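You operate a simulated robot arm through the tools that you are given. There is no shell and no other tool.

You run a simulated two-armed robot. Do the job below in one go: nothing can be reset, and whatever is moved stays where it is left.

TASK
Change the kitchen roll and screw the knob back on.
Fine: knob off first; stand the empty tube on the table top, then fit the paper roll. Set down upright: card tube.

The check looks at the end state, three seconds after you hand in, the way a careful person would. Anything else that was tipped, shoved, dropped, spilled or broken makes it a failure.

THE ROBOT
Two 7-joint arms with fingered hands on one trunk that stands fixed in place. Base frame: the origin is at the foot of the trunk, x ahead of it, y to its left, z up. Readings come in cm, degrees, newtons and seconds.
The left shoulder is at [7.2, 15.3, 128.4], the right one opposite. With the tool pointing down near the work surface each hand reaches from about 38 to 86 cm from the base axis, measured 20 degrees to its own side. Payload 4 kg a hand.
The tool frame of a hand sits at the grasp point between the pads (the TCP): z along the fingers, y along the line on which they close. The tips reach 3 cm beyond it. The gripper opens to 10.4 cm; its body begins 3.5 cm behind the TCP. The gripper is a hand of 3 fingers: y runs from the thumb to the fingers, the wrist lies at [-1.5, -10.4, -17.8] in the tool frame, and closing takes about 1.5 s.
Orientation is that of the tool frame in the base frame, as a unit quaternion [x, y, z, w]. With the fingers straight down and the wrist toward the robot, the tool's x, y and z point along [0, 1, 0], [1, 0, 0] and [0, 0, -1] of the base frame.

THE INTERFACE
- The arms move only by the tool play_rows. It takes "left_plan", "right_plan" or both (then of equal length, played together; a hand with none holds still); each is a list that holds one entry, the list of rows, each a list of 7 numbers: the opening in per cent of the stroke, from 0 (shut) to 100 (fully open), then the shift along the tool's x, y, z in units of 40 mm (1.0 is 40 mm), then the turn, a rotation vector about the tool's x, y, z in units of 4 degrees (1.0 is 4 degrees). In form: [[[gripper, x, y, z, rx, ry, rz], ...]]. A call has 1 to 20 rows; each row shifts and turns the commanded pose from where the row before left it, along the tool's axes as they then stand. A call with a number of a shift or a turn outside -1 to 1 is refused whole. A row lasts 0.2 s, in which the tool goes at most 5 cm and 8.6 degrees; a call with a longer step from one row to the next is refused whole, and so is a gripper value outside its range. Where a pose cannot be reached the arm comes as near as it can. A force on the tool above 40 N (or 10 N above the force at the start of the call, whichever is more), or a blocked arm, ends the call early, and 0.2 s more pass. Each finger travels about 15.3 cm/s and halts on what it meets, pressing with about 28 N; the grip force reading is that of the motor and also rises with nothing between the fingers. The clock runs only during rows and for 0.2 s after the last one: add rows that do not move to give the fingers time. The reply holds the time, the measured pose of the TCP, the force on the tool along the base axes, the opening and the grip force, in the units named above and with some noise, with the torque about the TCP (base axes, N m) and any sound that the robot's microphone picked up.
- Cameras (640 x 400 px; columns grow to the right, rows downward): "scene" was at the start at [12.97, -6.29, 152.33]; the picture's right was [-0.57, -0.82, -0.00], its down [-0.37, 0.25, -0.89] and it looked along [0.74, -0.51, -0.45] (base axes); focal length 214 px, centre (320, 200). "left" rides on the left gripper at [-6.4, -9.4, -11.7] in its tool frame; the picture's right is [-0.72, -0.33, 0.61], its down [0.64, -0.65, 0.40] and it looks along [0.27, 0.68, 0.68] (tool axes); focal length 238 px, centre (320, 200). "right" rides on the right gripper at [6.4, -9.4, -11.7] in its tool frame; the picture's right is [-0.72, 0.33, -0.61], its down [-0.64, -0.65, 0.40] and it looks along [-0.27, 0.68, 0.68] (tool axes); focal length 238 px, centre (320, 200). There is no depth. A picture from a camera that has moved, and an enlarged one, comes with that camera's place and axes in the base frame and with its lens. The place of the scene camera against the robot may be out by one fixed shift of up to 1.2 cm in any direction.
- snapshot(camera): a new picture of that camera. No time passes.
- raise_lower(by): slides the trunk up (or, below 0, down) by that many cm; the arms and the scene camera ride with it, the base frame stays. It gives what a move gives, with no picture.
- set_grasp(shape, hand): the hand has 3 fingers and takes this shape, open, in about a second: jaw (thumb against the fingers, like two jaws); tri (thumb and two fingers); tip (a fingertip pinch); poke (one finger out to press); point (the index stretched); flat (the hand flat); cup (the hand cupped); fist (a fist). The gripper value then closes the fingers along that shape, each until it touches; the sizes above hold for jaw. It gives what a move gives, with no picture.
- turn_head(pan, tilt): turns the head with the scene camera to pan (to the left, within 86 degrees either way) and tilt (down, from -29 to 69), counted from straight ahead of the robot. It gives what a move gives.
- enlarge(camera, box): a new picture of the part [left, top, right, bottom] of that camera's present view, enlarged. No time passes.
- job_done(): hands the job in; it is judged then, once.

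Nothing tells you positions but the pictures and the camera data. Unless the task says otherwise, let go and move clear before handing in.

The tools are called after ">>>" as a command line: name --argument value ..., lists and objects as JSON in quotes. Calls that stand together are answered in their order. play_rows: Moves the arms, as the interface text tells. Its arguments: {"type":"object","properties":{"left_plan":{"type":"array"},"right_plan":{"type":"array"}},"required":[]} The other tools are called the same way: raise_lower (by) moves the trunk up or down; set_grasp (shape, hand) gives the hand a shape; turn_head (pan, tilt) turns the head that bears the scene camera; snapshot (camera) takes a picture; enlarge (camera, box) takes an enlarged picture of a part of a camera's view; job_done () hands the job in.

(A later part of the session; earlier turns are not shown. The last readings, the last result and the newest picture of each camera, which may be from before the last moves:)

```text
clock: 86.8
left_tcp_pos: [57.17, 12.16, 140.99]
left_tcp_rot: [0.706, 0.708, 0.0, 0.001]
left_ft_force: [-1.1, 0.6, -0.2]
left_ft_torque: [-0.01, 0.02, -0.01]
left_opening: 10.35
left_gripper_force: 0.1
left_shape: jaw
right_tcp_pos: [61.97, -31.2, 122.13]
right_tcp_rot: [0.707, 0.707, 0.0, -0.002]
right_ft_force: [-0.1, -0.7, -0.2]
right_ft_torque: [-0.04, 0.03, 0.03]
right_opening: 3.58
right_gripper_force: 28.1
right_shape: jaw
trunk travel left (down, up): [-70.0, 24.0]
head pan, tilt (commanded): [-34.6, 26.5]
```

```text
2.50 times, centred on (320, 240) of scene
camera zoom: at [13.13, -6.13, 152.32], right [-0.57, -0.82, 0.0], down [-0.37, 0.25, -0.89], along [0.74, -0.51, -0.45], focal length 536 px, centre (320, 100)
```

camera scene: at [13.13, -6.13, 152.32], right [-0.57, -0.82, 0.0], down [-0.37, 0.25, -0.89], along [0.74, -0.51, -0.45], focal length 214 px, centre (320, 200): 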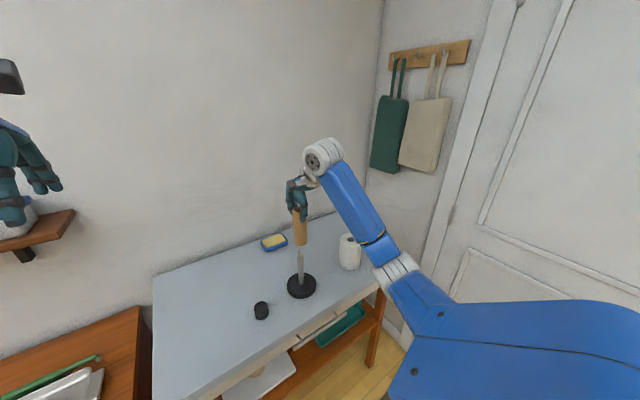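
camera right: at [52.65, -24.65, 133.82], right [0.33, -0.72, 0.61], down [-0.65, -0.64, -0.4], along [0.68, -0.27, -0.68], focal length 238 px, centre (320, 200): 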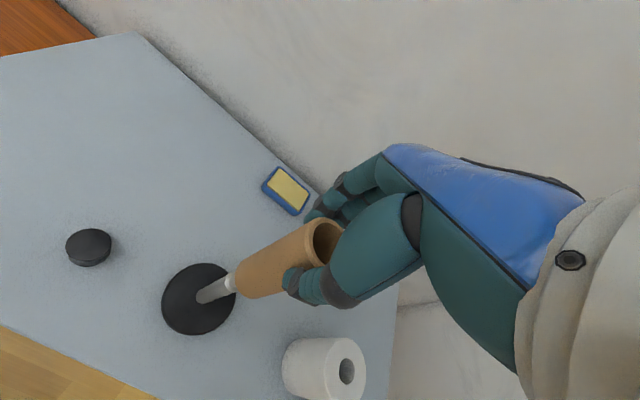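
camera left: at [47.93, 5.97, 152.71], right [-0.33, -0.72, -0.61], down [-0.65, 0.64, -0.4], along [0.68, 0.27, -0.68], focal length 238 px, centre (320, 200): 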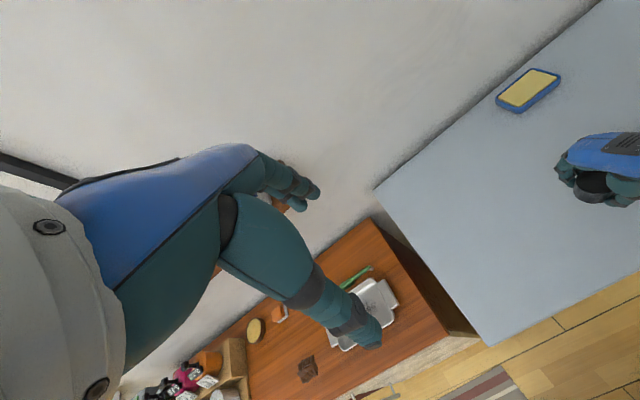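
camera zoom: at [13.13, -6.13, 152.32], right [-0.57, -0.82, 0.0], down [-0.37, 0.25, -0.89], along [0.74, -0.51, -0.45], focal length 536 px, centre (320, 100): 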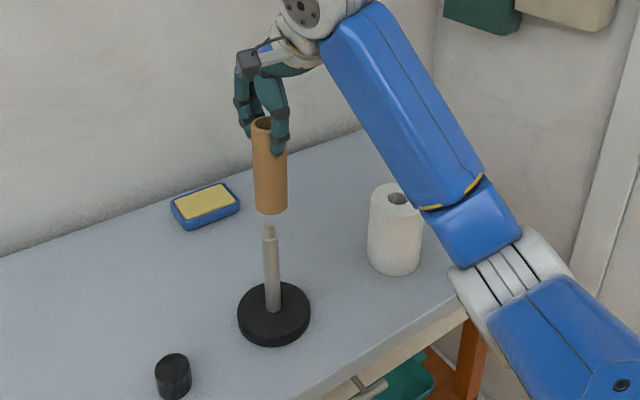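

The tube is clear of the stud. I'll carry it to about (77, -20), on free table behind the knob, and lower.

>>> play_rows --right_plan '[[[0, 0, 0, -0.25, 0, 0, 0], [0, 0.344, 0.47, 0, 0, 0, 0], [0, 0.344, 0.47, 0, 0, 0, 0], [0, 0.344, 0.47, 0, 0, 0, 0], [0, 0.344, 0.47, 0, 0, 0, 0], [0, 0.344, 0.47, 0, 0, 0, 0], [0, 0.344, 0.47, 0, 0, 0, 0], [0, 0.344, 0.47, 0, 0, 0, 0], [0, 0.344, 0.47, 0, 0, 0, 0], [0, 0, 0, 0.5, 0, 0, 0], [0, 0, 0, 0.7, 0, 0, 0], [0, 0, 0, 0.7, 0, 0, 0], [0, 0, 0, 0.7, 0, 0, 0], [0, 0, 0, 0.7, 0, 0, 0], [0, 0, 0, 0.6, 0, 0, 0], [0, 0, 0, 0, 0, 0, 0]]]'

>>> snapshot --camera "scene"

>>> snapshot --camera "right"

>>> enlarge --camera "scene" --box '[200, 200, 360, 340]'

```text
clock: 90.2
left_tcp_pos: [57.26, 12.23, 141.02]
left_tcp_rot: [0.707, 0.708, 0.0, 0.001]
left_ft_force: [0.8, -0.2, 0.3]
left_ft_torque: [0.04, 0.0, 0.0]
left_opening: 10.36
left_gripper_force: 0.0
left_shape: jaw
right_tcp_pos: [77.01, -19.96, 107.35]
right_tcp_rot: [0.708, 0.707, 0.0, 0.0]
right_ft_force: [-0.7, 0.1, 0.8]
right_ft_torque: [0.01, -0.05, 0.0]
right_opening: 3.57
right_gripper_force: 27.7
right_shape: jaw
trunk travel left (down, up): [-70.0, 24.0]
head pan, tilt (commanded): [-34.6, 26.5]
```

```text
taken
camera scene: at [13.17, -6.05, 152.32], right [-0.57, -0.82, 0.0], down [-0.37, 0.25, -0.89], along [0.74, -0.51, -0.45], focal length 214 px, centre (320, 200)
```

scene: 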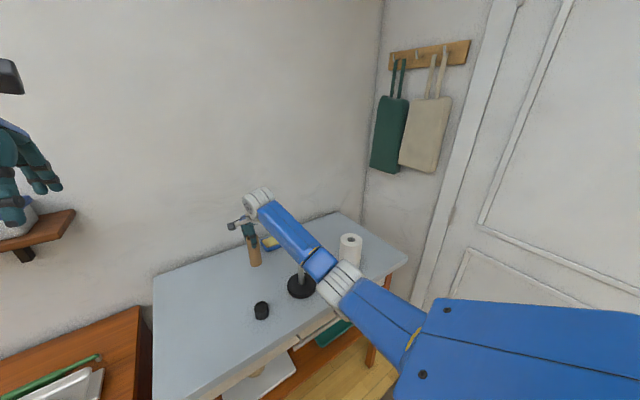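

```text
taken
camera right: at [67.73, -13.47, 119.19], right [0.33, -0.72, 0.61], down [-0.65, -0.64, -0.4], along [0.68, -0.27, -0.68], focal length 238 px, centre (320, 200)
```

right: 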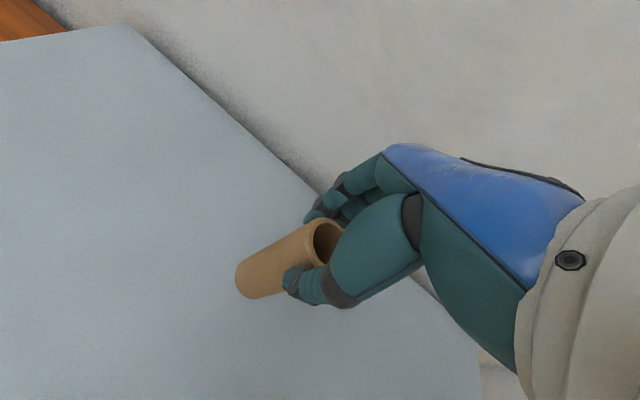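

```text
2.86 times, centred on (280, 270) of scene
camera zoom: at [13.17, -6.05, 152.32], right [-0.57, -0.82, 0.0], down [-0.37, 0.25, -0.89], along [0.74, -0.51, -0.45], focal length 613 px, centre (434, 0)
```

zoom: 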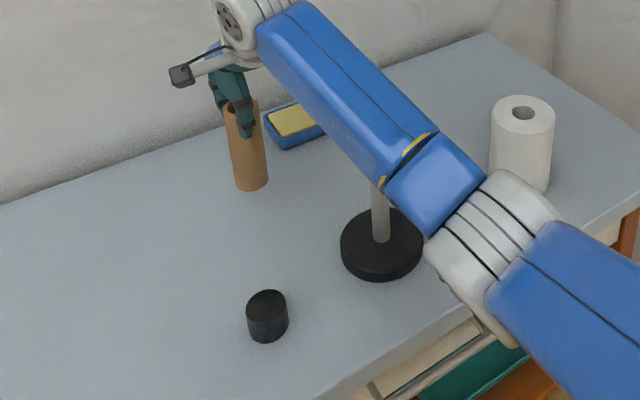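

The forearm clears the stud by a good margin. I'll lower the tube slowly to the table.

>>> play_rows --right_plan '[[[0, 0, 0, 0.3, 0, 0, 0], [0, 0, 0, 0.3, 0, 0, 0], [0, 0, 0, 0.2, 0, 0, 0], [0, 0, 0, 0.1, 0, 0, 0], [0, 0, 0, 0, 0, 0, 0]]]'

>>> play_rows --right_plan '[[[0, 0, 0, 0.03, 0, 0, 0], [0, 0, 0, 0.03, 0, 0, 0], [0, 0, 0, 0.03, 0, 0, 0], [0, 0, 0, 0.03, 0, 0, 0], [0, 0, 0, 0, 0, 0, 0]]]'

>>> enlarge --camera "scene" --box '[200, 200, 360, 340]'

>>> snapshot --camera "right"

```text
clock: 91.4
left_tcp_pos: [57.3, 12.26, 141.11]
left_tcp_rot: [0.707, 0.708, -0.001, 0.001]
left_ft_force: [0.6, -0.4, -0.8]
left_ft_torque: [0.0, -0.01, 0.02]
left_opening: 10.36
left_gripper_force: 0.1
left_shape: jaw
right_tcp_pos: [76.91, -19.79, 103.74]
right_tcp_rot: [0.707, 0.708, 0.001, 0.0]
right_ft_force: [-0.1, -0.2, -0.2]
right_ft_torque: [0.03, -0.03, 0.02]
right_opening: 3.61
right_gripper_force: 27.8
right_shape: jaw
trunk travel left (down, up): [-70.0, 24.0]
head pan, tilt (commanded): [-34.6, 26.5]
```

```text
clock: 92.6
left_tcp_pos: [57.22, 12.25, 141.02]
left_tcp_rot: [0.707, 0.708, 0.0, 0.001]
left_ft_force: [1.1, 0.0, 0.6]
left_ft_torque: [-0.02, -0.02, 0.0]
left_opening: 10.35
left_gripper_force: 0.3
left_shape: jaw
right_tcp_pos: [76.88, -19.93, 103.46]
right_tcp_rot: [0.707, 0.707, 0.0, 0.001]
right_ft_force: [-0.2, -0.7, -0.7]
right_ft_torque: [0.01, 0.01, 0.01]
right_opening: 3.57
right_gripper_force: 27.8
right_shape: jaw
trunk travel left (down, up): [-70.0, 24.0]
head pan, tilt (commanded): [-34.6, 26.5]
```

```text
2.86 times, centred on (280, 270) of scene
camera zoom: at [13.17, -6.04, 152.32], right [-0.57, -0.82, 0.0], down [-0.37, 0.25, -0.89], along [0.74, -0.51, -0.45], focal length 613 px, centre (434, 0)
```

zoom: 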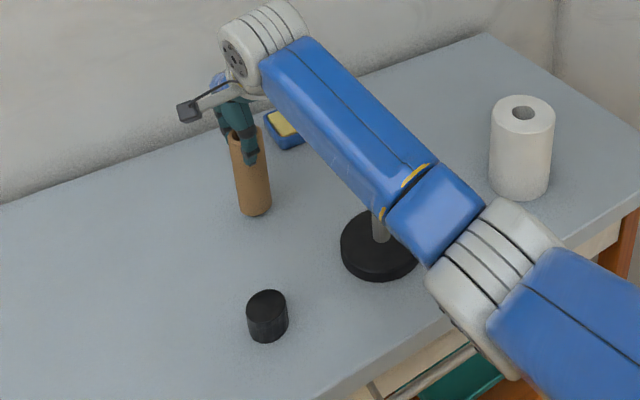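

```text
taken
camera right: at [67.61, -13.4, 115.15], right [0.33, -0.72, 0.61], down [-0.65, -0.64, -0.4], along [0.68, -0.27, -0.68], focal length 238 px, centre (320, 200)
```

right: 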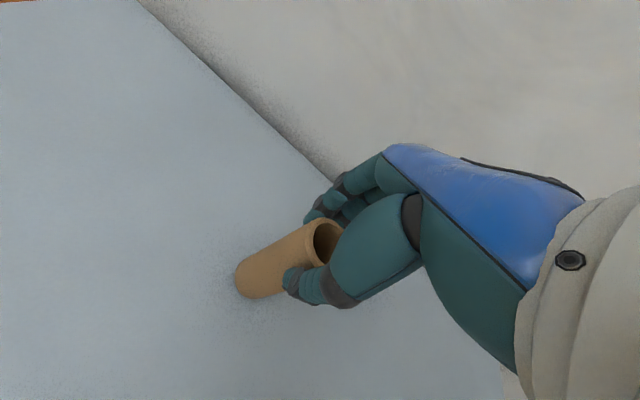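

>>> play_rows --right_plan '[[[0, 0, 0, 0.03, 0, 0, 0], [0, 0, 0, 0.03, 0, 0, 0], [0, 0, 0, 0.03, 0, 0, 0], [0, 0, 0, 0.03, 0, 0, 0], [0, 0, 0, 0.03, 0, 0, 0], [0, 0, 0, 0, 0, 0, 0]]]'

>>> play_rows --right_plan '[[[0, 0, 0, 0.02, 0, 0, 0], [0, 0, 0, 0.02, 0, 0, 0], [0, 0, 0, 0.02, 0, 0, 0], [0, 0, 0, 0, 0, 0, 0]]]'

```text
clock: 94.0
left_tcp_pos: [57.31, 12.24, 140.99]
left_tcp_rot: [0.706, 0.708, -0.001, 0.001]
left_ft_force: [-0.8, 0.1, 0.2]
left_ft_torque: [0.02, -0.04, 0.01]
left_opening: 10.33
left_gripper_force: 0.0
left_shape: jaw
right_tcp_pos: [76.89, -20.07, 102.7]
right_tcp_rot: [0.707, 0.707, 0.001, -0.001]
right_ft_force: [0.1, 0.6, -0.9]
right_ft_torque: [0.04, -0.02, 0.01]
right_opening: 3.54
right_gripper_force: 28.4
right_shape: jaw
trunk travel left (down, up): [-70.0, 24.0]
head pan, tilt (commanded): [-34.6, 26.5]
```

```text
clock: 95.0
left_tcp_pos: [57.24, 12.19, 141.04]
left_tcp_rot: [0.706, 0.708, 0.0, 0.0]
left_ft_force: [-0.2, -0.3, -0.1]
left_ft_torque: [-0.01, 0.01, 0.04]
left_opening: 10.33
left_gripper_force: 0.0
left_shape: jaw
right_tcp_pos: [77.03, -19.9, 102.35]
right_tcp_rot: [0.707, 0.707, 0.0, 0.0]
right_ft_force: [-0.4, 0.4, 0.4]
right_ft_torque: [0.0, 0.01, -0.01]
right_opening: 3.59
right_gripper_force: 27.8
right_shape: jaw
trunk travel left (down, up): [-70.0, 24.0]
head pan, tilt (commanded): [-34.6, 26.5]
```

>>> play_rows --right_plan '[[[0, 0, 0, 0.02, 0, 0, 0], [0, 0, 0, 0.02, 0, 0, 0], [0, 0, 0, 0.02, 0, 0, 0], [0, 0, 0, 0, 0, 0, 0]]]'

>>> play_rows --right_plan '[[[0, 0, 0, 0.02, 0, 0, 0], [0, 0, 0, 0.02, 0, 0, 0], [0, 0, 0, 0, 0, 0, 0]]]'

```text
clock: 96.0
left_tcp_pos: [57.31, 12.21, 140.95]
left_tcp_rot: [0.707, 0.707, 0.0, 0.001]
left_ft_force: [-0.4, 0.6, 0.2]
left_ft_torque: [0.01, -0.01, -0.01]
left_opening: 10.36
left_gripper_force: 0.0
left_shape: jaw
right_tcp_pos: [76.95, -19.95, 102.22]
right_tcp_rot: [0.706, 0.708, 0.0, 0.0]
right_ft_force: [0.2, 0.1, 0.0]
right_ft_torque: [0.0, 0.01, -0.01]
right_opening: 3.58
right_gripper_force: 28.1
right_shape: jaw
trunk travel left (down, up): [-70.0, 24.0]
head pan, tilt (commanded): [-34.6, 26.5]
```

```text
clock: 96.8
left_tcp_pos: [57.21, 12.25, 141.1]
left_tcp_rot: [0.707, 0.707, 0.0, 0.0]
left_ft_force: [0.1, -1.0, 0.5]
left_ft_torque: [-0.01, 0.0, -0.03]
left_opening: 10.35
left_gripper_force: 0.1
left_shape: jaw
right_tcp_pos: [76.98, -19.87, 102.16]
right_tcp_rot: [0.706, 0.708, 0.001, 0.001]
right_ft_force: [0.4, -0.4, 2.6]
right_ft_torque: [-0.02, 0.02, 0.0]
right_opening: 3.57
right_gripper_force: 28.3
right_shape: jaw
trunk travel left (down, up): [-70.0, 24.0]
head pan, tilt (commanded): [-34.6, 26.5]
```

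Contact is starting (2.6 N). One more tiny step, then release gently.

>>> play_rows --right_plan '[[[0, 0, 0, 0.02, 0, 0, 0], [0, 0, 0, 0, 0, 0, 0], [20, 0, 0, 0, 0, 0, 0], [35, 0, 0, 0, 0, 0, 0], [45, 0, 0, 0, 0, 0, 0], [60, 0, 0, 0, 0, 0, 0], [80, 0, 0, 0, 0, 0, 0], [100, 0, 0, 0, 0, 0, 0], [100, 0, 0, 0, 0, 0, 0]]]'

>>> snapshot --camera "right"

>>> enlarge --camera "scene" --box '[200, 200, 360, 340]'

```text
clock: 98.8
left_tcp_pos: [57.19, 12.15, 140.99]
left_tcp_rot: [0.707, 0.707, 0.0, 0.001]
left_ft_force: [0.1, 0.6, 0.3]
left_ft_torque: [0.01, 0.0, -0.04]
left_opening: 10.34
left_gripper_force: 0.1
left_shape: jaw
right_tcp_pos: [77.03, -19.88, 102.0]
right_tcp_rot: [0.707, 0.707, 0.0, 0.0]
right_ft_force: [0.6, 0.2, 0.2]
right_ft_torque: [0.02, -0.03, 0.02]
right_opening: 10.36
right_gripper_force: 0.0
right_shape: jaw
trunk travel left (down, up): [-70.0, 24.0]
head pan, tilt (commanded): [-34.6, 26.5]
```

```text
taken
camera right: at [67.69, -13.37, 113.81], right [0.33, -0.72, 0.61], down [-0.65, -0.64, -0.4], along [0.68, -0.27, -0.68], focal length 238 px, centre (320, 200)
```

right: 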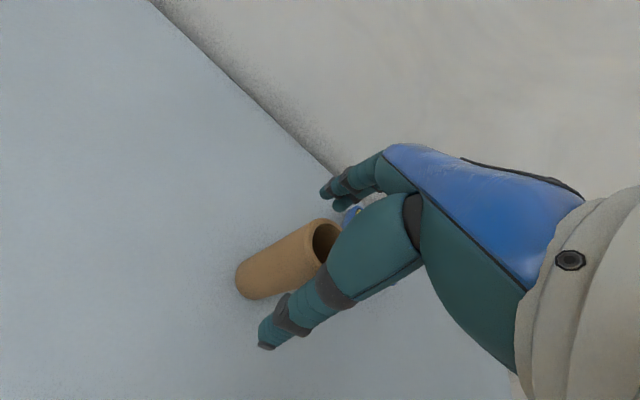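

```text
2.86 times, centred on (280, 270) of scene
camera zoom: at [13.19, -6.04, 152.32], right [-0.57, -0.82, 0.0], down [-0.37, 0.25, -0.89], along [0.74, -0.51, -0.45], focal length 613 px, centre (434, 0)
```

zoom: 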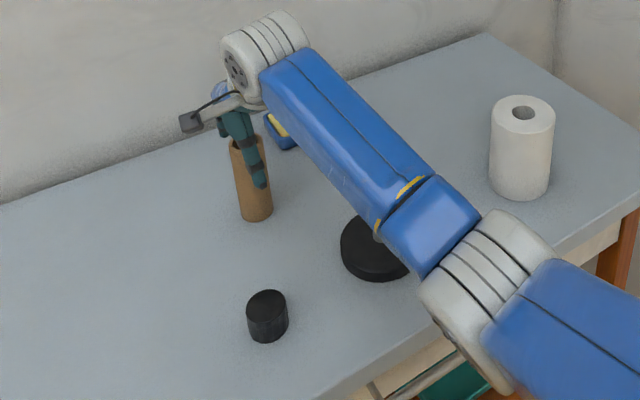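

The tube stands upright. I'll rise straight up and move above the paper roll at about (61.3, -53.8).

>>> play_rows --right_plan '[[[100, 0, 0, -0.2, 0, 0, 0], [100, 0, 0, -0.5, 0, 0, 0], [100, 0, 0, -0.66, 0, 0, 0], [100, 0, 0, -0.66, 0, 0, 0], [100, 0, 0, -0.66, 0, 0, 0], [100, 0, 0, -0.66, 0, 0, 0], [100, 0, 0, -0.66, 0, 0, 0], [100, -0.706, -0.327, 0, 0, 0, 0], [100, -0.706, -0.327, 0, 0, 0, 0], [100, -0.706, -0.327, 0, 0, 0, 0], [100, -0.706, -0.327, 0, 0, 0, 0], [100, -0.706, -0.327, 0, 0, 0, 0], [100, -0.706, -0.327, 0, 0, 0, 0], [100, -0.706, -0.327, 0, 0, 0, 0], [100, -0.706, -0.327, 0, 0, 0, 0], [100, -0.706, -0.327, 0, 0, 0, 0], [100, -0.706, -0.327, 0, 0, 0, 0], [100, -0.706, -0.327, 0, 0, 0, 0], [100, -0.706, -0.327, 0, 0, 0, 0], [100, 0, 0, 0, 0, 0, 0]]]'

>>> snapshot --camera "right"

>>> snapshot --camera "scene"

```text
clock: 103.0
left_tcp_pos: [57.24, 12.03, 141.01]
left_tcp_rot: [0.707, 0.708, 0.0, 0.0]
left_ft_force: [0.7, -0.3, -0.8]
left_ft_torque: [0.0, -0.01, 0.0]
left_opening: 10.36
left_gripper_force: 0.2
left_shape: jaw
right_tcp_pos: [61.17, -53.86, 118.01]
right_tcp_rot: [0.707, 0.707, 0.001, -0.001]
right_ft_force: [0.0, -0.9, 0.1]
right_ft_torque: [-0.01, 0.01, 0.03]
right_opening: 10.4
right_gripper_force: 0.1
right_shape: jaw
trunk travel left (down, up): [-70.0, 24.0]
head pan, tilt (commanded): [-34.6, 26.5]
```

```text
taken
camera right: at [51.86, -47.4, 129.72], right [0.33, -0.72, 0.61], down [-0.65, -0.64, -0.41], along [0.68, -0.27, -0.68], focal length 238 px, centre (320, 200)
```

right: 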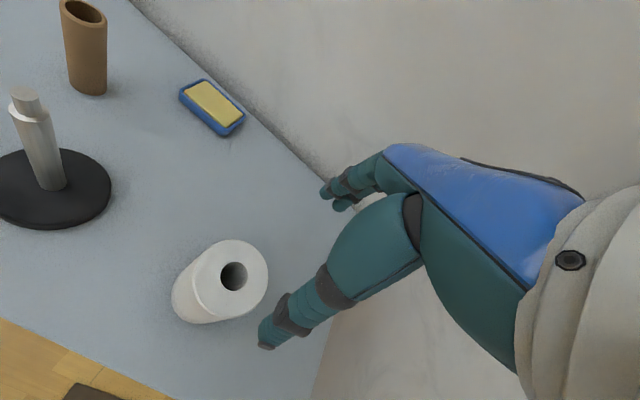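

```text
taken
camera scene: at [13.11, -6.28, 152.32], right [-0.57, -0.82, 0.0], down [-0.37, 0.25, -0.89], along [0.74, -0.51, -0.45], focal length 214 px, centre (320, 200)
```

scene: 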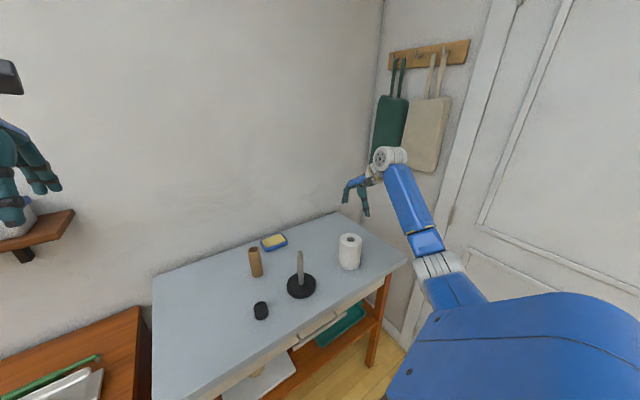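

>>> enlarge --camera "right" --box '[150, 220, 290, 340]'

>>> enlarge --camera "scene" --box '[310, 160, 390, 280]'

>>> enlarge --camera "scene" --box '[240, 230, 330, 330]'

>>> enlarge --camera "right" --box '[0, 70, 140, 240]'

```text
3.33 times, centred on (220, 280) of right
camera zoom: at [51.86, -47.4, 129.72], right [0.33, -0.72, 0.61], down [-0.65, -0.64, -0.41], along [0.68, -0.27, -0.68], focal length 794 px, centre (653, -67)
```

zoom: 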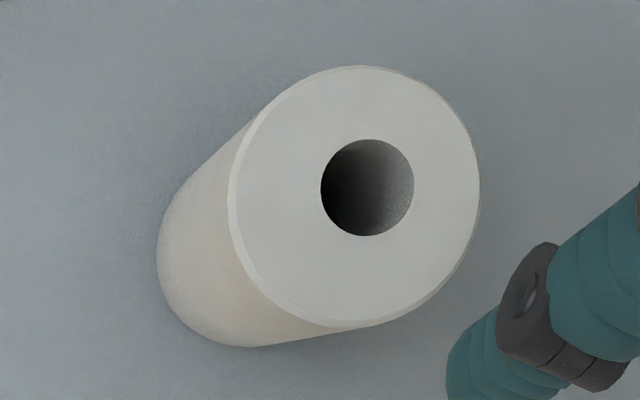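

```text
3.33 times, centred on (350, 220) of scene
camera zoom: at [13.11, -6.28, 152.32], right [-0.57, -0.82, 0.0], down [-0.37, 0.25, -0.89], along [0.74, -0.51, -0.45], focal length 715 px, centre (220, 133)
```

zoom: 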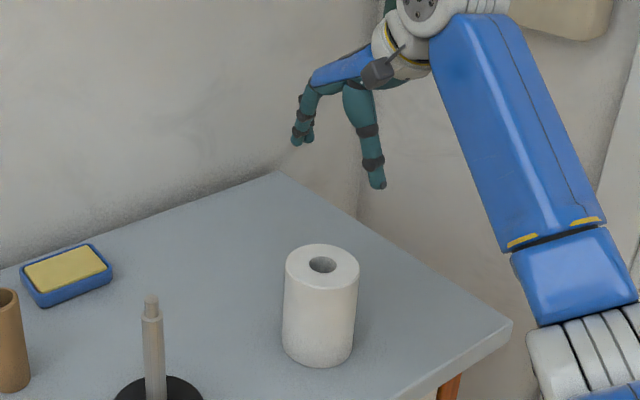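

```text
4.00 times, centred on (285, 280) of scene
camera zoom: at [13.11, -6.28, 152.32], right [-0.57, -0.82, 0.0], down [-0.37, 0.25, -0.89], along [0.74, -0.51, -0.45], focal length 858 px, centre (460, -120)
```

zoom: 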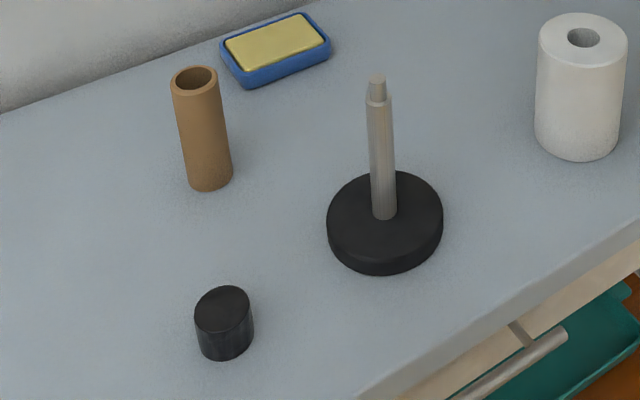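

```text
2.35 times, centred on (70, 155) of right
camera zoom: at [51.86, -47.4, 129.72], right [0.33, -0.72, 0.61], down [-0.65, -0.64, -0.41], along [0.68, -0.27, -0.68], focal length 561 px, centre (908, 306)
```

zoom: 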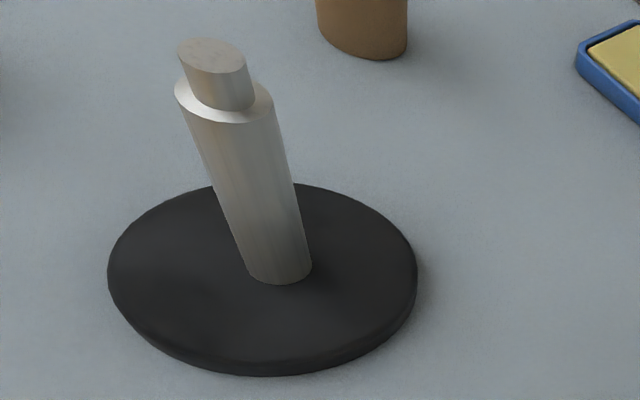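

The hole is about 3.1 cm wide against a 2.2 cm post, so centring must be good. I'll adjust and descend partway to re-measure the roll.

>>> play_rows --right_plan '[[[100, 0.095, 0.095, 0.5, 0, 0, 0], [100, 0, 0, 0.7, 0, 0, 0], [100, 0, 0, 0.7, 0, 0, 0], [100, 0, 0, 0.5, 0, 0, 0], [100, 0, 0, 0, 0, 0, 0], [100, 0, 0, 0, 0, 0, 0]]]'

>>> snapshot --camera "right"

>>> enlarge --camera "right" --box '[180, 180, 340, 300]'

>>> enlarge --camera "scene" --box '[310, 180, 390, 280]'

```text
clock: 104.4
left_tcp_pos: [57.25, 12.09, 141.11]
left_tcp_rot: [0.706, 0.708, 0.0, 0.0]
left_ft_force: [0.5, 0.0, 0.1]
left_ft_torque: [0.02, 0.01, -0.01]
left_opening: 10.36
left_gripper_force: 0.1
left_shape: jaw
right_tcp_pos: [61.73, -53.5, 108.28]
right_tcp_rot: [0.707, 0.707, 0.0, -0.001]
right_ft_force: [1.3, -0.1, 0.0]
right_ft_torque: [0.0, 0.01, -0.01]
right_opening: 10.4
right_gripper_force: 0.1
right_shape: jaw
trunk travel left (down, up): [-70.0, 24.0]
head pan, tilt (commanded): [-34.6, 26.5]
```

```text
taken
camera right: at [52.44, -46.96, 120.07], right [0.33, -0.72, 0.61], down [-0.65, -0.64, -0.4], along [0.68, -0.27, -0.68], focal length 238 px, centre (320, 200)
```

right: 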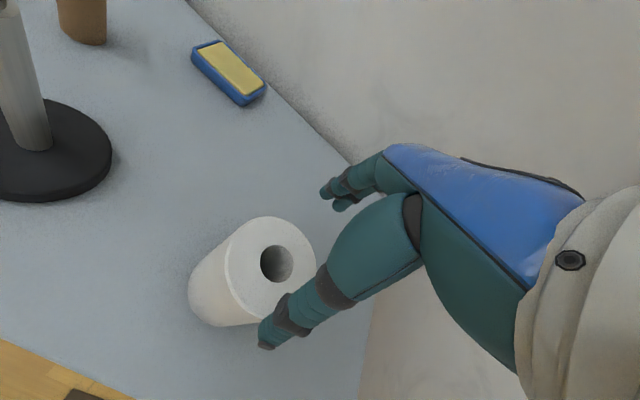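

```text
3.33 times, centred on (260, 240) of right
camera zoom: at [52.44, -46.96, 120.07], right [0.33, -0.72, 0.61], down [-0.65, -0.64, -0.4], along [0.68, -0.27, -0.68], focal length 794 px, centre (520, 67)
```

zoom: 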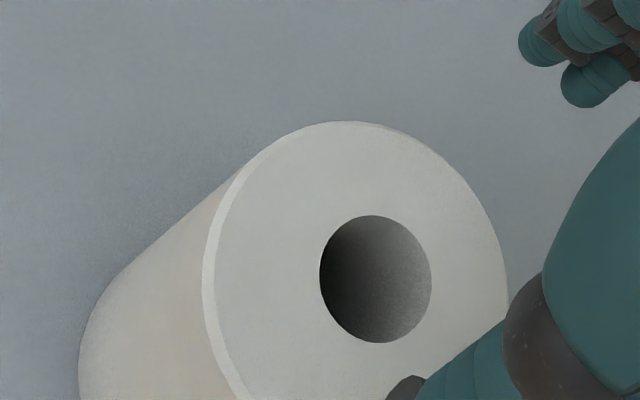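

```text
4.00 times, centred on (350, 230) of scene
camera zoom: at [13.08, -6.24, 152.32], right [-0.57, -0.82, 0.0], down [-0.37, 0.25, -0.89], along [0.74, -0.51, -0.45], focal length 858 px, centre (200, 80)
```

zoom: 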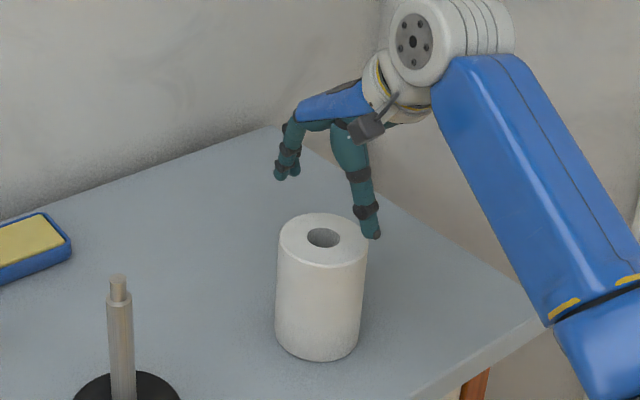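

The roll centre is at about (61.6, -53.5) with its top at 101.5, well centred under the hand. I'll lower around it and close gently.

>>> play_rows --right_plan '[[[100, 0, 0, 0.31, 0, 0, 0], [100, 0, 0, 0.31, 0, 0, 0], [100, 0, 0, 0.31, 0, 0, 0], [100, 0, 0, 0.31, 0, 0, 0], [100, 0, 0, 0.3, 0, 0, 0], [100, 0, 0, 0, 0, 0, 0], [100, 0, 0, 0, 0, 0, 0]]]'

>>> snapshot --camera "right"

>>> enlarge --camera "scene" --box '[310, 200, 390, 280]'

```text
clock: 106.0
left_tcp_pos: [57.41, 12.22, 141.15]
left_tcp_rot: [0.707, 0.708, -0.001, 0.0]
left_ft_force: [0.5, -0.8, -0.5]
left_ft_torque: [0.01, -0.01, 0.01]
left_opening: 10.37
left_gripper_force: 0.1
left_shape: jaw
right_tcp_pos: [61.67, -53.48, 102.18]
right_tcp_rot: [0.707, 0.708, 0.0, -0.001]
right_ft_force: [-0.6, 0.0, 1.4]
right_ft_torque: [0.0, 0.04, 0.0]
right_opening: 10.37
right_gripper_force: 0.0
right_shape: jaw
trunk travel left (down, up): [-70.0, 24.0]
head pan, tilt (commanded): [-34.6, 26.5]
```

```text
taken
camera right: at [52.38, -46.91, 113.9], right [0.33, -0.72, 0.61], down [-0.65, -0.64, -0.4], along [0.68, -0.27, -0.68], focal length 238 px, centre (320, 200)
```

right: 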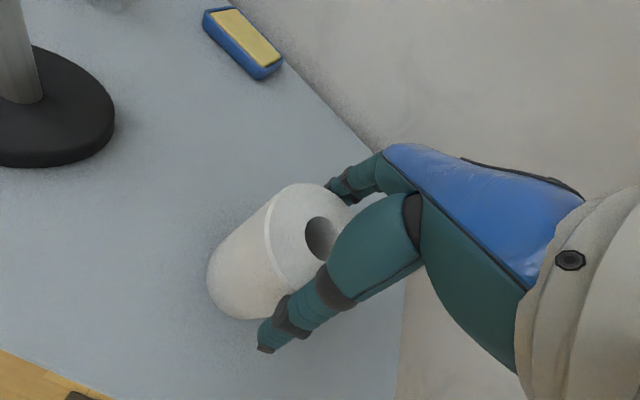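

```text
5.00 times, centred on (350, 240) of scene
camera zoom: at [13.1, -6.22, 152.32], right [-0.57, -0.82, 0.0], down [-0.37, 0.25, -0.89], along [0.74, -0.51, -0.45], focal length 1072 px, centre (170, 0)
```

zoom: 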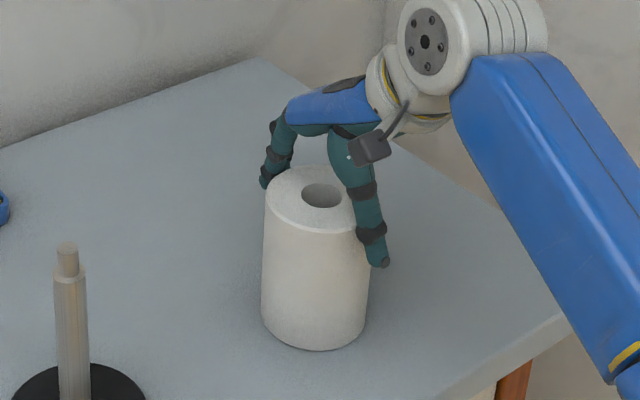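

>>> play_rows --right_plan '[[[92, 0, 0, 0, 0, 0, 0], [86, 0, 0, 0, 0, 0, 0], [80, 0, 0, 0, 0, 0, 0], [74, 0, 0, 0, 0, 0, 0], [68, 0, 0, 0, 0, 0, 0], [50, 0, 0, 0, 0, 0, 0], [20, 0, 0, 0, 0, 0, 0], [0, 0, 0, 0, 0, 0, 0], [0, 0, 0, 0, 0, 0, 0], [0, 0, 0, 0, 0, 0, 0]]]'

>>> snapshot --camera "right"

>>> enlarge --camera "scene" --box '[310, 200, 390, 280]'

```text
clock: 108.2
left_tcp_pos: [57.21, 12.1, 141.05]
left_tcp_rot: [0.706, 0.708, 0.0, 0.0]
left_ft_force: [-0.7, 1.0, -0.3]
left_ft_torque: [-0.01, -0.02, 0.03]
left_opening: 10.37
left_gripper_force: 0.0
left_shape: jaw
right_tcp_pos: [61.78, -53.45, 102.04]
right_tcp_rot: [0.707, 0.707, 0.001, 0.0]
right_ft_force: [-0.1, -0.6, 0.1]
right_ft_torque: [-0.01, -0.01, 0.0]
right_opening: 7.95
right_gripper_force: 27.8
right_shape: jaw
trunk travel left (down, up): [-70.0, 24.0]
head pan, tilt (commanded): [-34.6, 26.5]
```

```text
taken
camera right: at [52.37, -46.94, 113.93], right [0.33, -0.72, 0.61], down [-0.65, -0.64, -0.4], along [0.68, -0.27, -0.68], focal length 238 px, centre (320, 200)
```

right: 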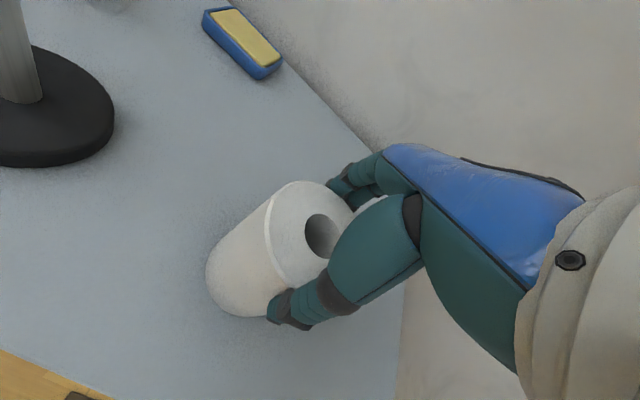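

```text
5.00 times, centred on (350, 240) of scene
camera zoom: at [13.11, -6.26, 152.32], right [-0.57, -0.82, 0.0], down [-0.37, 0.25, -0.89], along [0.74, -0.51, -0.45], focal length 1072 px, centre (170, 0)
```

zoom: 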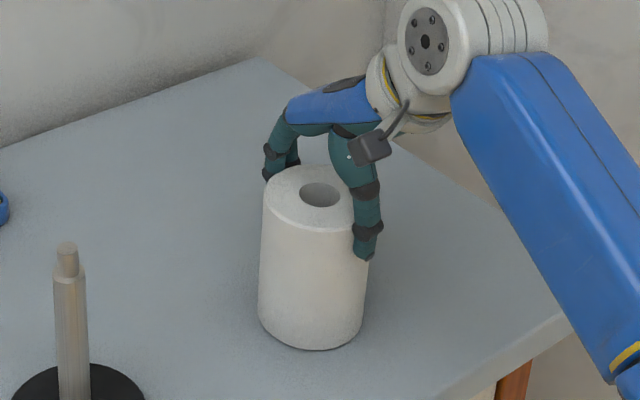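

Gripped. A short slow lift to check that it holds level.

>>> play_rows --right_plan '[[[0, 0, 0, -0.1, 0, 0, 0], [0, 0, 0, -0.2, 0, 0, 0], [0, 0, 0, -0.3, 0, 0, 0], [0, 0, 0, -0.3, 0, 0, 0], [0, 0, 0, 0, 0, 0, 0]]]'

>>> snapshot --camera "right"

>>> enlarge --camera "scene" --box '[310, 180, 390, 280]'

```text
clock: 109.4
left_tcp_pos: [57.26, 12.11, 141.1]
left_tcp_rot: [0.706, 0.708, 0.0, -0.001]
left_ft_force: [0.7, 0.9, -0.6]
left_ft_torque: [-0.03, -0.02, -0.01]
left_opening: 10.37
left_gripper_force: 0.0
left_shape: jaw
right_tcp_pos: [61.53, -53.5, 105.64]
right_tcp_rot: [0.707, 0.708, 0.0, -0.002]
right_ft_force: [-0.5, -0.2, -0.7]
right_ft_torque: [0.01, 0.01, 0.02]
right_opening: 7.92
right_gripper_force: 28.0
right_shape: jaw
trunk travel left (down, up): [-70.0, 24.0]
head pan, tilt (commanded): [-34.6, 26.5]
```

```text
taken
camera right: at [52.24, -46.96, 117.53], right [0.33, -0.72, 0.61], down [-0.65, -0.64, -0.41], along [0.68, -0.27, -0.68], focal length 238 px, centre (320, 200)
```

right: 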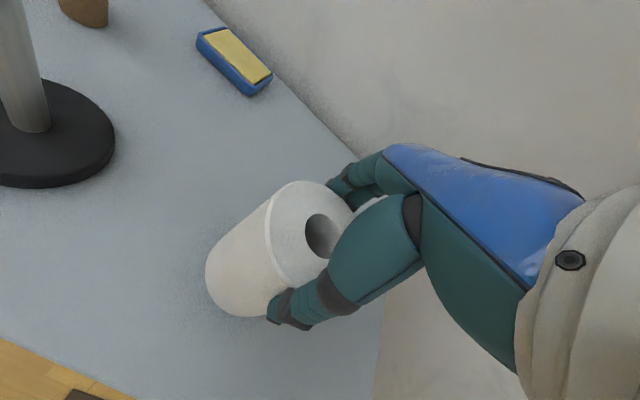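

```text
4.00 times, centred on (350, 230) of scene
camera zoom: at [13.12, -6.27, 152.32], right [-0.57, -0.82, 0.0], down [-0.37, 0.25, -0.89], along [0.74, -0.51, -0.45], focal length 858 px, centre (200, 80)
```

zoom: 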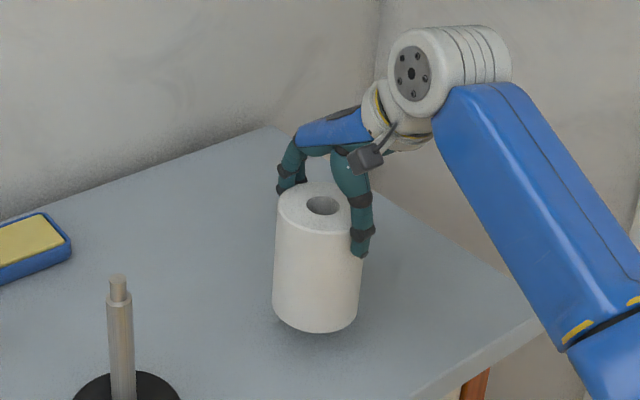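

>>> play_rows --right_plan '[[[0, 0, 0, -0.5, 0, 0, 0], [0, 0, 0, -0.5, 0, 0, 0], [0, 0, 0, -0.5, 0, 0, 0], [0, 0, 0, -0.5, 0, 0, 0], [0, 0, 0, -0.5, 0, 0, 0], [0, 0, 0, -0.5, 0, 0, 0], [0, 0, 0, -0.5, 0, 0, 0], [0, 0, 0, -0.5, 0, 0, 0], [0, 0, 0, -0.25, 0, 0, 0], [0, 0, 0, 0, 0, 0, 0]]]'

>>> enlarge --camera "right" --box '[190, 160, 370, 330]'

>>> snapshot --camera "scene"

>>> enlarge --camera "right" --box '[0, 100, 140, 240]'

```text
clock: 111.6
left_tcp_pos: [57.31, 12.07, 140.99]
left_tcp_rot: [0.706, 0.708, 0.0, 0.001]
left_ft_force: [0.0, -0.6, -0.5]
left_ft_torque: [0.01, -0.03, 0.0]
left_opening: 10.35
left_gripper_force: 0.1
left_shape: jaw
right_tcp_pos: [61.61, -53.66, 122.72]
right_tcp_rot: [0.707, 0.707, 0.001, -0.001]
right_ft_force: [0.0, 0.7, -2.0]
right_ft_torque: [-0.02, -0.01, 0.0]
right_opening: 7.91
right_gripper_force: 27.8
right_shape: jaw
trunk travel left (down, up): [-70.0, 24.0]
head pan, tilt (commanded): [-34.6, 26.5]
```

```text
2.35 times, centred on (280, 245) of right
camera zoom: at [52.36, -47.18, 134.55], right [0.33, -0.72, 0.61], down [-0.65, -0.64, -0.4], along [0.68, -0.27, -0.68], focal length 561 px, centre (414, 94)
```

zoom: 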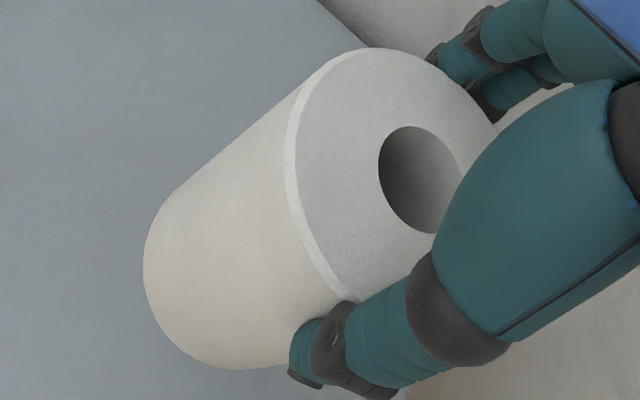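

```text
taken
camera scene: at [13.13, -6.29, 152.32], right [-0.57, -0.82, 0.0], down [-0.37, 0.25, -0.89], along [0.74, -0.51, -0.45], focal length 214 px, centre (320, 200)
```

scene: 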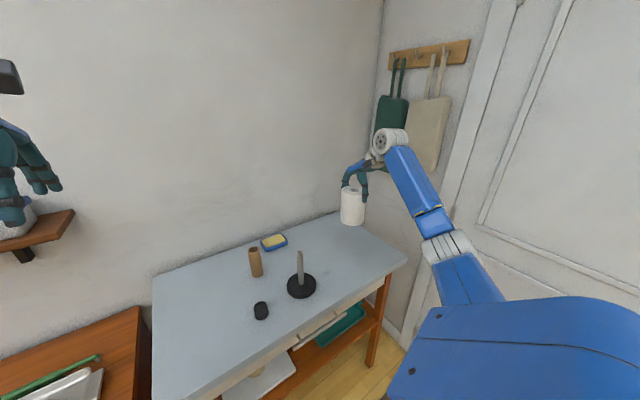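

```text
2.86 times, centred on (70, 170) of right
camera zoom: at [52.36, -47.18, 134.55], right [0.33, -0.72, 0.61], down [-0.65, -0.64, -0.4], along [0.68, -0.27, -0.68], focal length 681 px, centre (1034, 286)
```

zoom: 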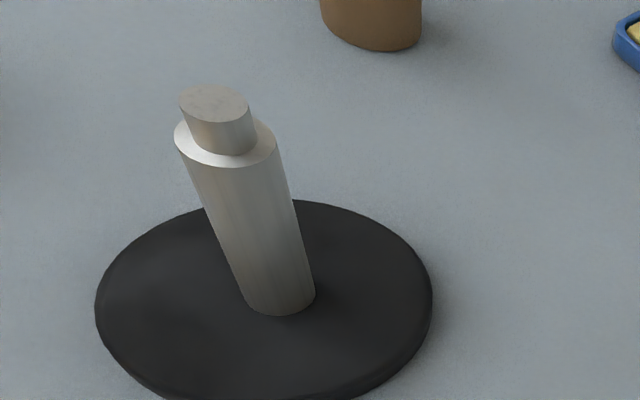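

The roll is held firmly. I'll carry it above the post (bottom about 3.5 cm over the stud) and bring the left hand's camera back to watch from the side.

>>> play_rows --right_plan '[[[0, 0.561, 0.002, 0, 0, 0, 0], [0, 0.561, 0.002, 0, 0, 0, 0], [0, 0.561, 0.002, 0, 0, 0, 0], [0, 0.561, 0.002, 0, 0, 0, 0], [0, 0.561, 0.002, 0, 0, 0, 0], [0, 0.561, 0.002, 0, 0, 0, 0], [0, 0.561, 0.002, 0, 0, 0, 0], [0, 0.561, 0.002, 0, 0, 0, 0], [0, 0.561, 0.002, 0, 0, 0, 0], [0, 0.561, 0.002, 0, 0, 0, 0], [0, 0, 0, 0, 0, 0, 0], [0, 0, 0, 0, 0, 0, 0]]]' --left_plan '[[[100, -0.25, 0, 0.1, 0, 0, 0], [100, -0.25, 0, 0.1, 0, 0, 0], [100, -0.25, 0, 0.1, 0, 0, 0], [100, -0.25, 0, 0.1, 0, 0, 0], [100, -0.25, 0, 0.1, 0, 0, 0], [100, -0.25, 0, 0.1, 0, 0, 0], [100, -0.25, 0, 0.1, 0, 0, 0], [100, -0.25, 0, 0.1, 0, 0, 0], [100, -0.25, 0, 0.1, 0, 0, 0], [100, -0.25, 0, 0.1, 0, 0, 0], [100, 0, 0, 0, 0, 0, 0], [100, 0, 0, 0, 0, 0, 0]]]'

>>> enlarge --camera "scene" --box '[260, 170, 340, 310]'

>>> snapshot --camera "left"

>>> snapshot --camera "right"

```text
clock: 114.2
left_tcp_pos: [57.33, 1.71, 137.05]
left_tcp_rot: [0.707, 0.707, 0.0, -0.001]
left_ft_force: [0.9, 0.8, -0.1]
left_ft_torque: [-0.01, -0.04, 0.02]
left_opening: 10.33
left_gripper_force: 0.2
left_shape: jaw
right_tcp_pos: [61.79, -31.07, 122.79]
right_tcp_rot: [0.707, 0.707, 0.0, -0.002]
right_ft_force: [0.1, -0.3, -1.1]
right_ft_torque: [0.02, 0.01, -0.03]
right_opening: 7.91
right_gripper_force: 28.1
right_shape: jaw
trunk travel left (down, up): [-70.0, 24.0]
head pan, tilt (commanded): [-34.6, 26.5]
```

```text
2.86 times, centred on (300, 240) of scene
camera zoom: at [13.14, -6.25, 152.32], right [-0.57, -0.82, 0.0], down [-0.37, 0.25, -0.89], along [0.74, -0.51, -0.45], focal length 613 px, centre (377, 86)
```

zoom: 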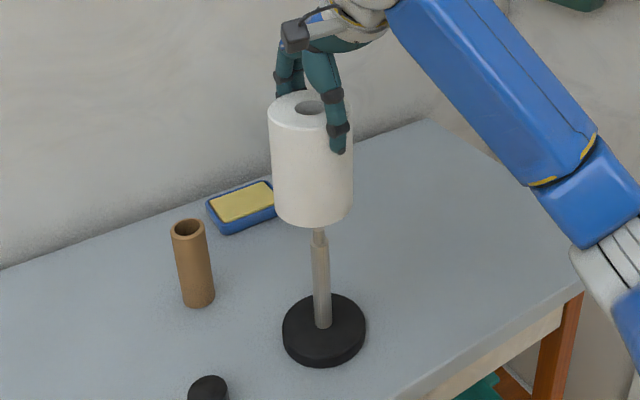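

```text
taken
camera left: at [47.94, -4.44, 148.66], right [-0.32, -0.72, -0.61], down [-0.65, 0.64, -0.4], along [0.68, 0.27, -0.68], focal length 238 px, centre (320, 200)
```

left: 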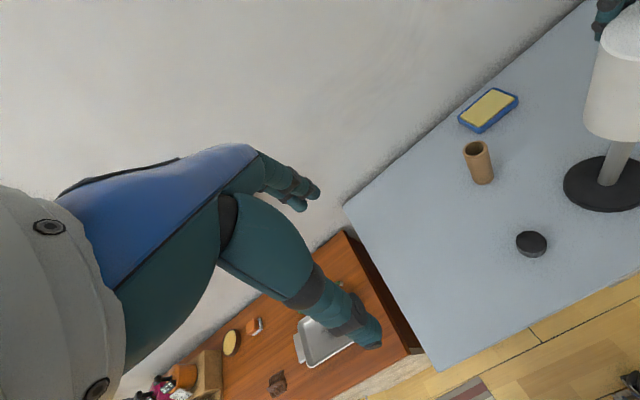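

```text
taken
camera right: at [52.35, -24.62, 134.6], right [0.33, -0.72, 0.61], down [-0.65, -0.64, -0.41], along [0.68, -0.27, -0.68], focal length 238 px, centre (320, 200)
```

right: 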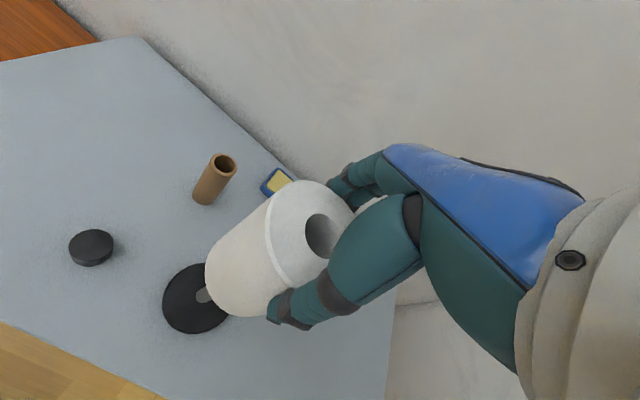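

I'll rotate the left hand about 80° so its camera looks straight at the holder from the left side.

>>> play_rows --left_plan '[[[100, 0, 0, 0, 0, 0, 1], [100, 0, 0, 0, 0, 0, 1], [100, 0, 0, 0, 0, 0, 1], [100, 0, 0, 0, 0, 0, 1], [100, 0, 0, 0, 0, 0, 1], [100, 0, 0, 0, 0, 0, 1], [100, 0, 0, 0, 0, 0, 1], [100, 0, 0, 0, 0, 0, 1], [100, 0, 0, 0, 0, 0, 1], [100, 0, 0, 0, 0, 0, 1], [100, 0, 0, 0, 0, 0, 1], [100, 0, 0, 0, 0, 0, 1], [100, 0, 0, 0, 0, 0, 1], [100, 0, 0, 0, 0, 0, 1], [100, 0, 0, 0, 0, 0, 1], [100, 0, 0, 0, 0, 0, 1], [100, 0, 0, 0, 0, 0, 1], [100, 0, 0, 0, 0, 0, 1], [100, 0, 0, 0, 0, 0, 1], [100, 0, 0, 0, 0, 0, 0]]]'

>>> snapshot --camera "left"

>>> snapshot --camera "scene"

```text
clock: 118.4
left_tcp_pos: [57.18, 1.93, 136.94]
left_tcp_rot: [0.993, 0.122, 0.0, 0.001]
left_ft_force: [1.0, -0.2, -0.2]
left_ft_torque: [0.01, -0.03, -0.03]
left_opening: 10.37
left_gripper_force: 0.1
left_shape: jaw
right_tcp_pos: [61.6, -31.24, 122.71]
right_tcp_rot: [0.707, 0.707, 0.001, 0.0]
right_ft_force: [-0.6, 0.0, -1.2]
right_ft_torque: [0.01, -0.01, 0.01]
right_opening: 7.9
right_gripper_force: 28.2
right_shape: jaw
trunk travel left (down, up): [-70.0, 24.0]
head pan, tilt (commanded): [-34.6, 26.5]
```

```text
taken
camera left: at [48.82, 9.66, 148.59], right [-0.78, 0.14, -0.61], down [0.46, 0.79, -0.41], along [0.43, -0.6, -0.68], focal length 238 px, centre (320, 200)
```

left: 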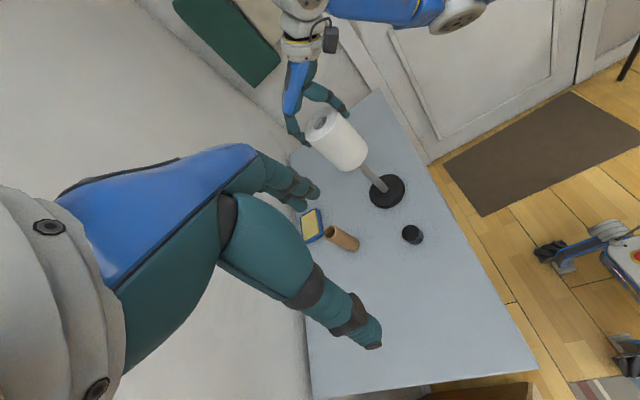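

```text
taken
camera scene: at [13.17, -6.23, 152.31], right [-0.57, -0.82, 0.0], down [-0.37, 0.25, -0.89], along [0.74, -0.51, -0.45], focal length 214 px, centre (320, 200)
```

scene: 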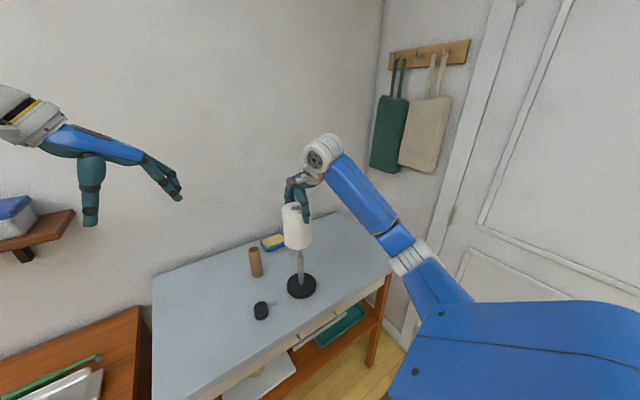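

>>> enlarge --camera "left" --box '[290, 100, 420, 220]'

>>> enlarge --camera "scene" --box '[260, 200, 340, 260]'

>>> enlarge --camera "scene" --box '[260, 245, 340, 305]'

```text
3.33 times, centred on (355, 160) of left
camera zoom: at [48.82, 9.66, 148.59], right [-0.78, 0.14, -0.61], down [0.46, 0.79, -0.41], along [0.43, -0.6, -0.68], focal length 794 px, centre (203, 333)
```

zoom: 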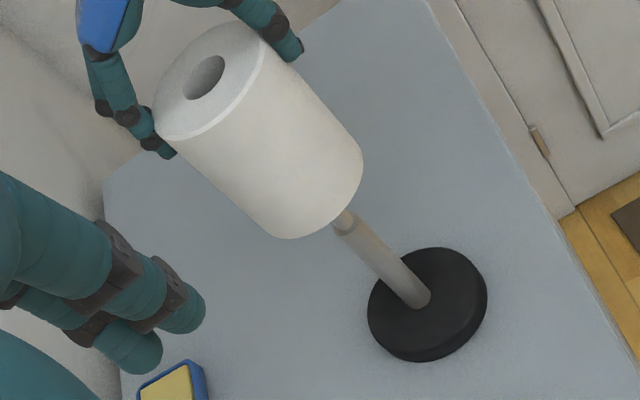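

```text
6.67 times, centred on (300, 230) of scene
camera zoom: at [13.17, -6.23, 152.31], right [-0.57, -0.82, 0.0], down [-0.37, 0.25, -0.89], along [0.74, -0.51, -0.45], focal length 1430 px, centre (453, 0)
```

zoom: 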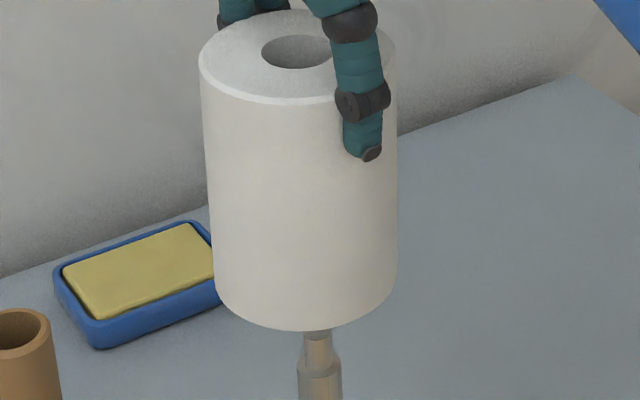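

```text
6.67 times, centred on (300, 275) of scene
camera zoom: at [13.17, -6.23, 152.31], right [-0.57, -0.82, 0.0], down [-0.37, 0.25, -0.89], along [0.74, -0.51, -0.45], focal length 1430 px, centre (453, -300)
```

zoom: 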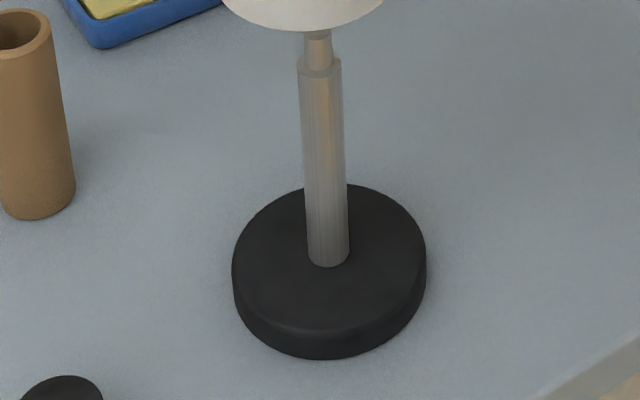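

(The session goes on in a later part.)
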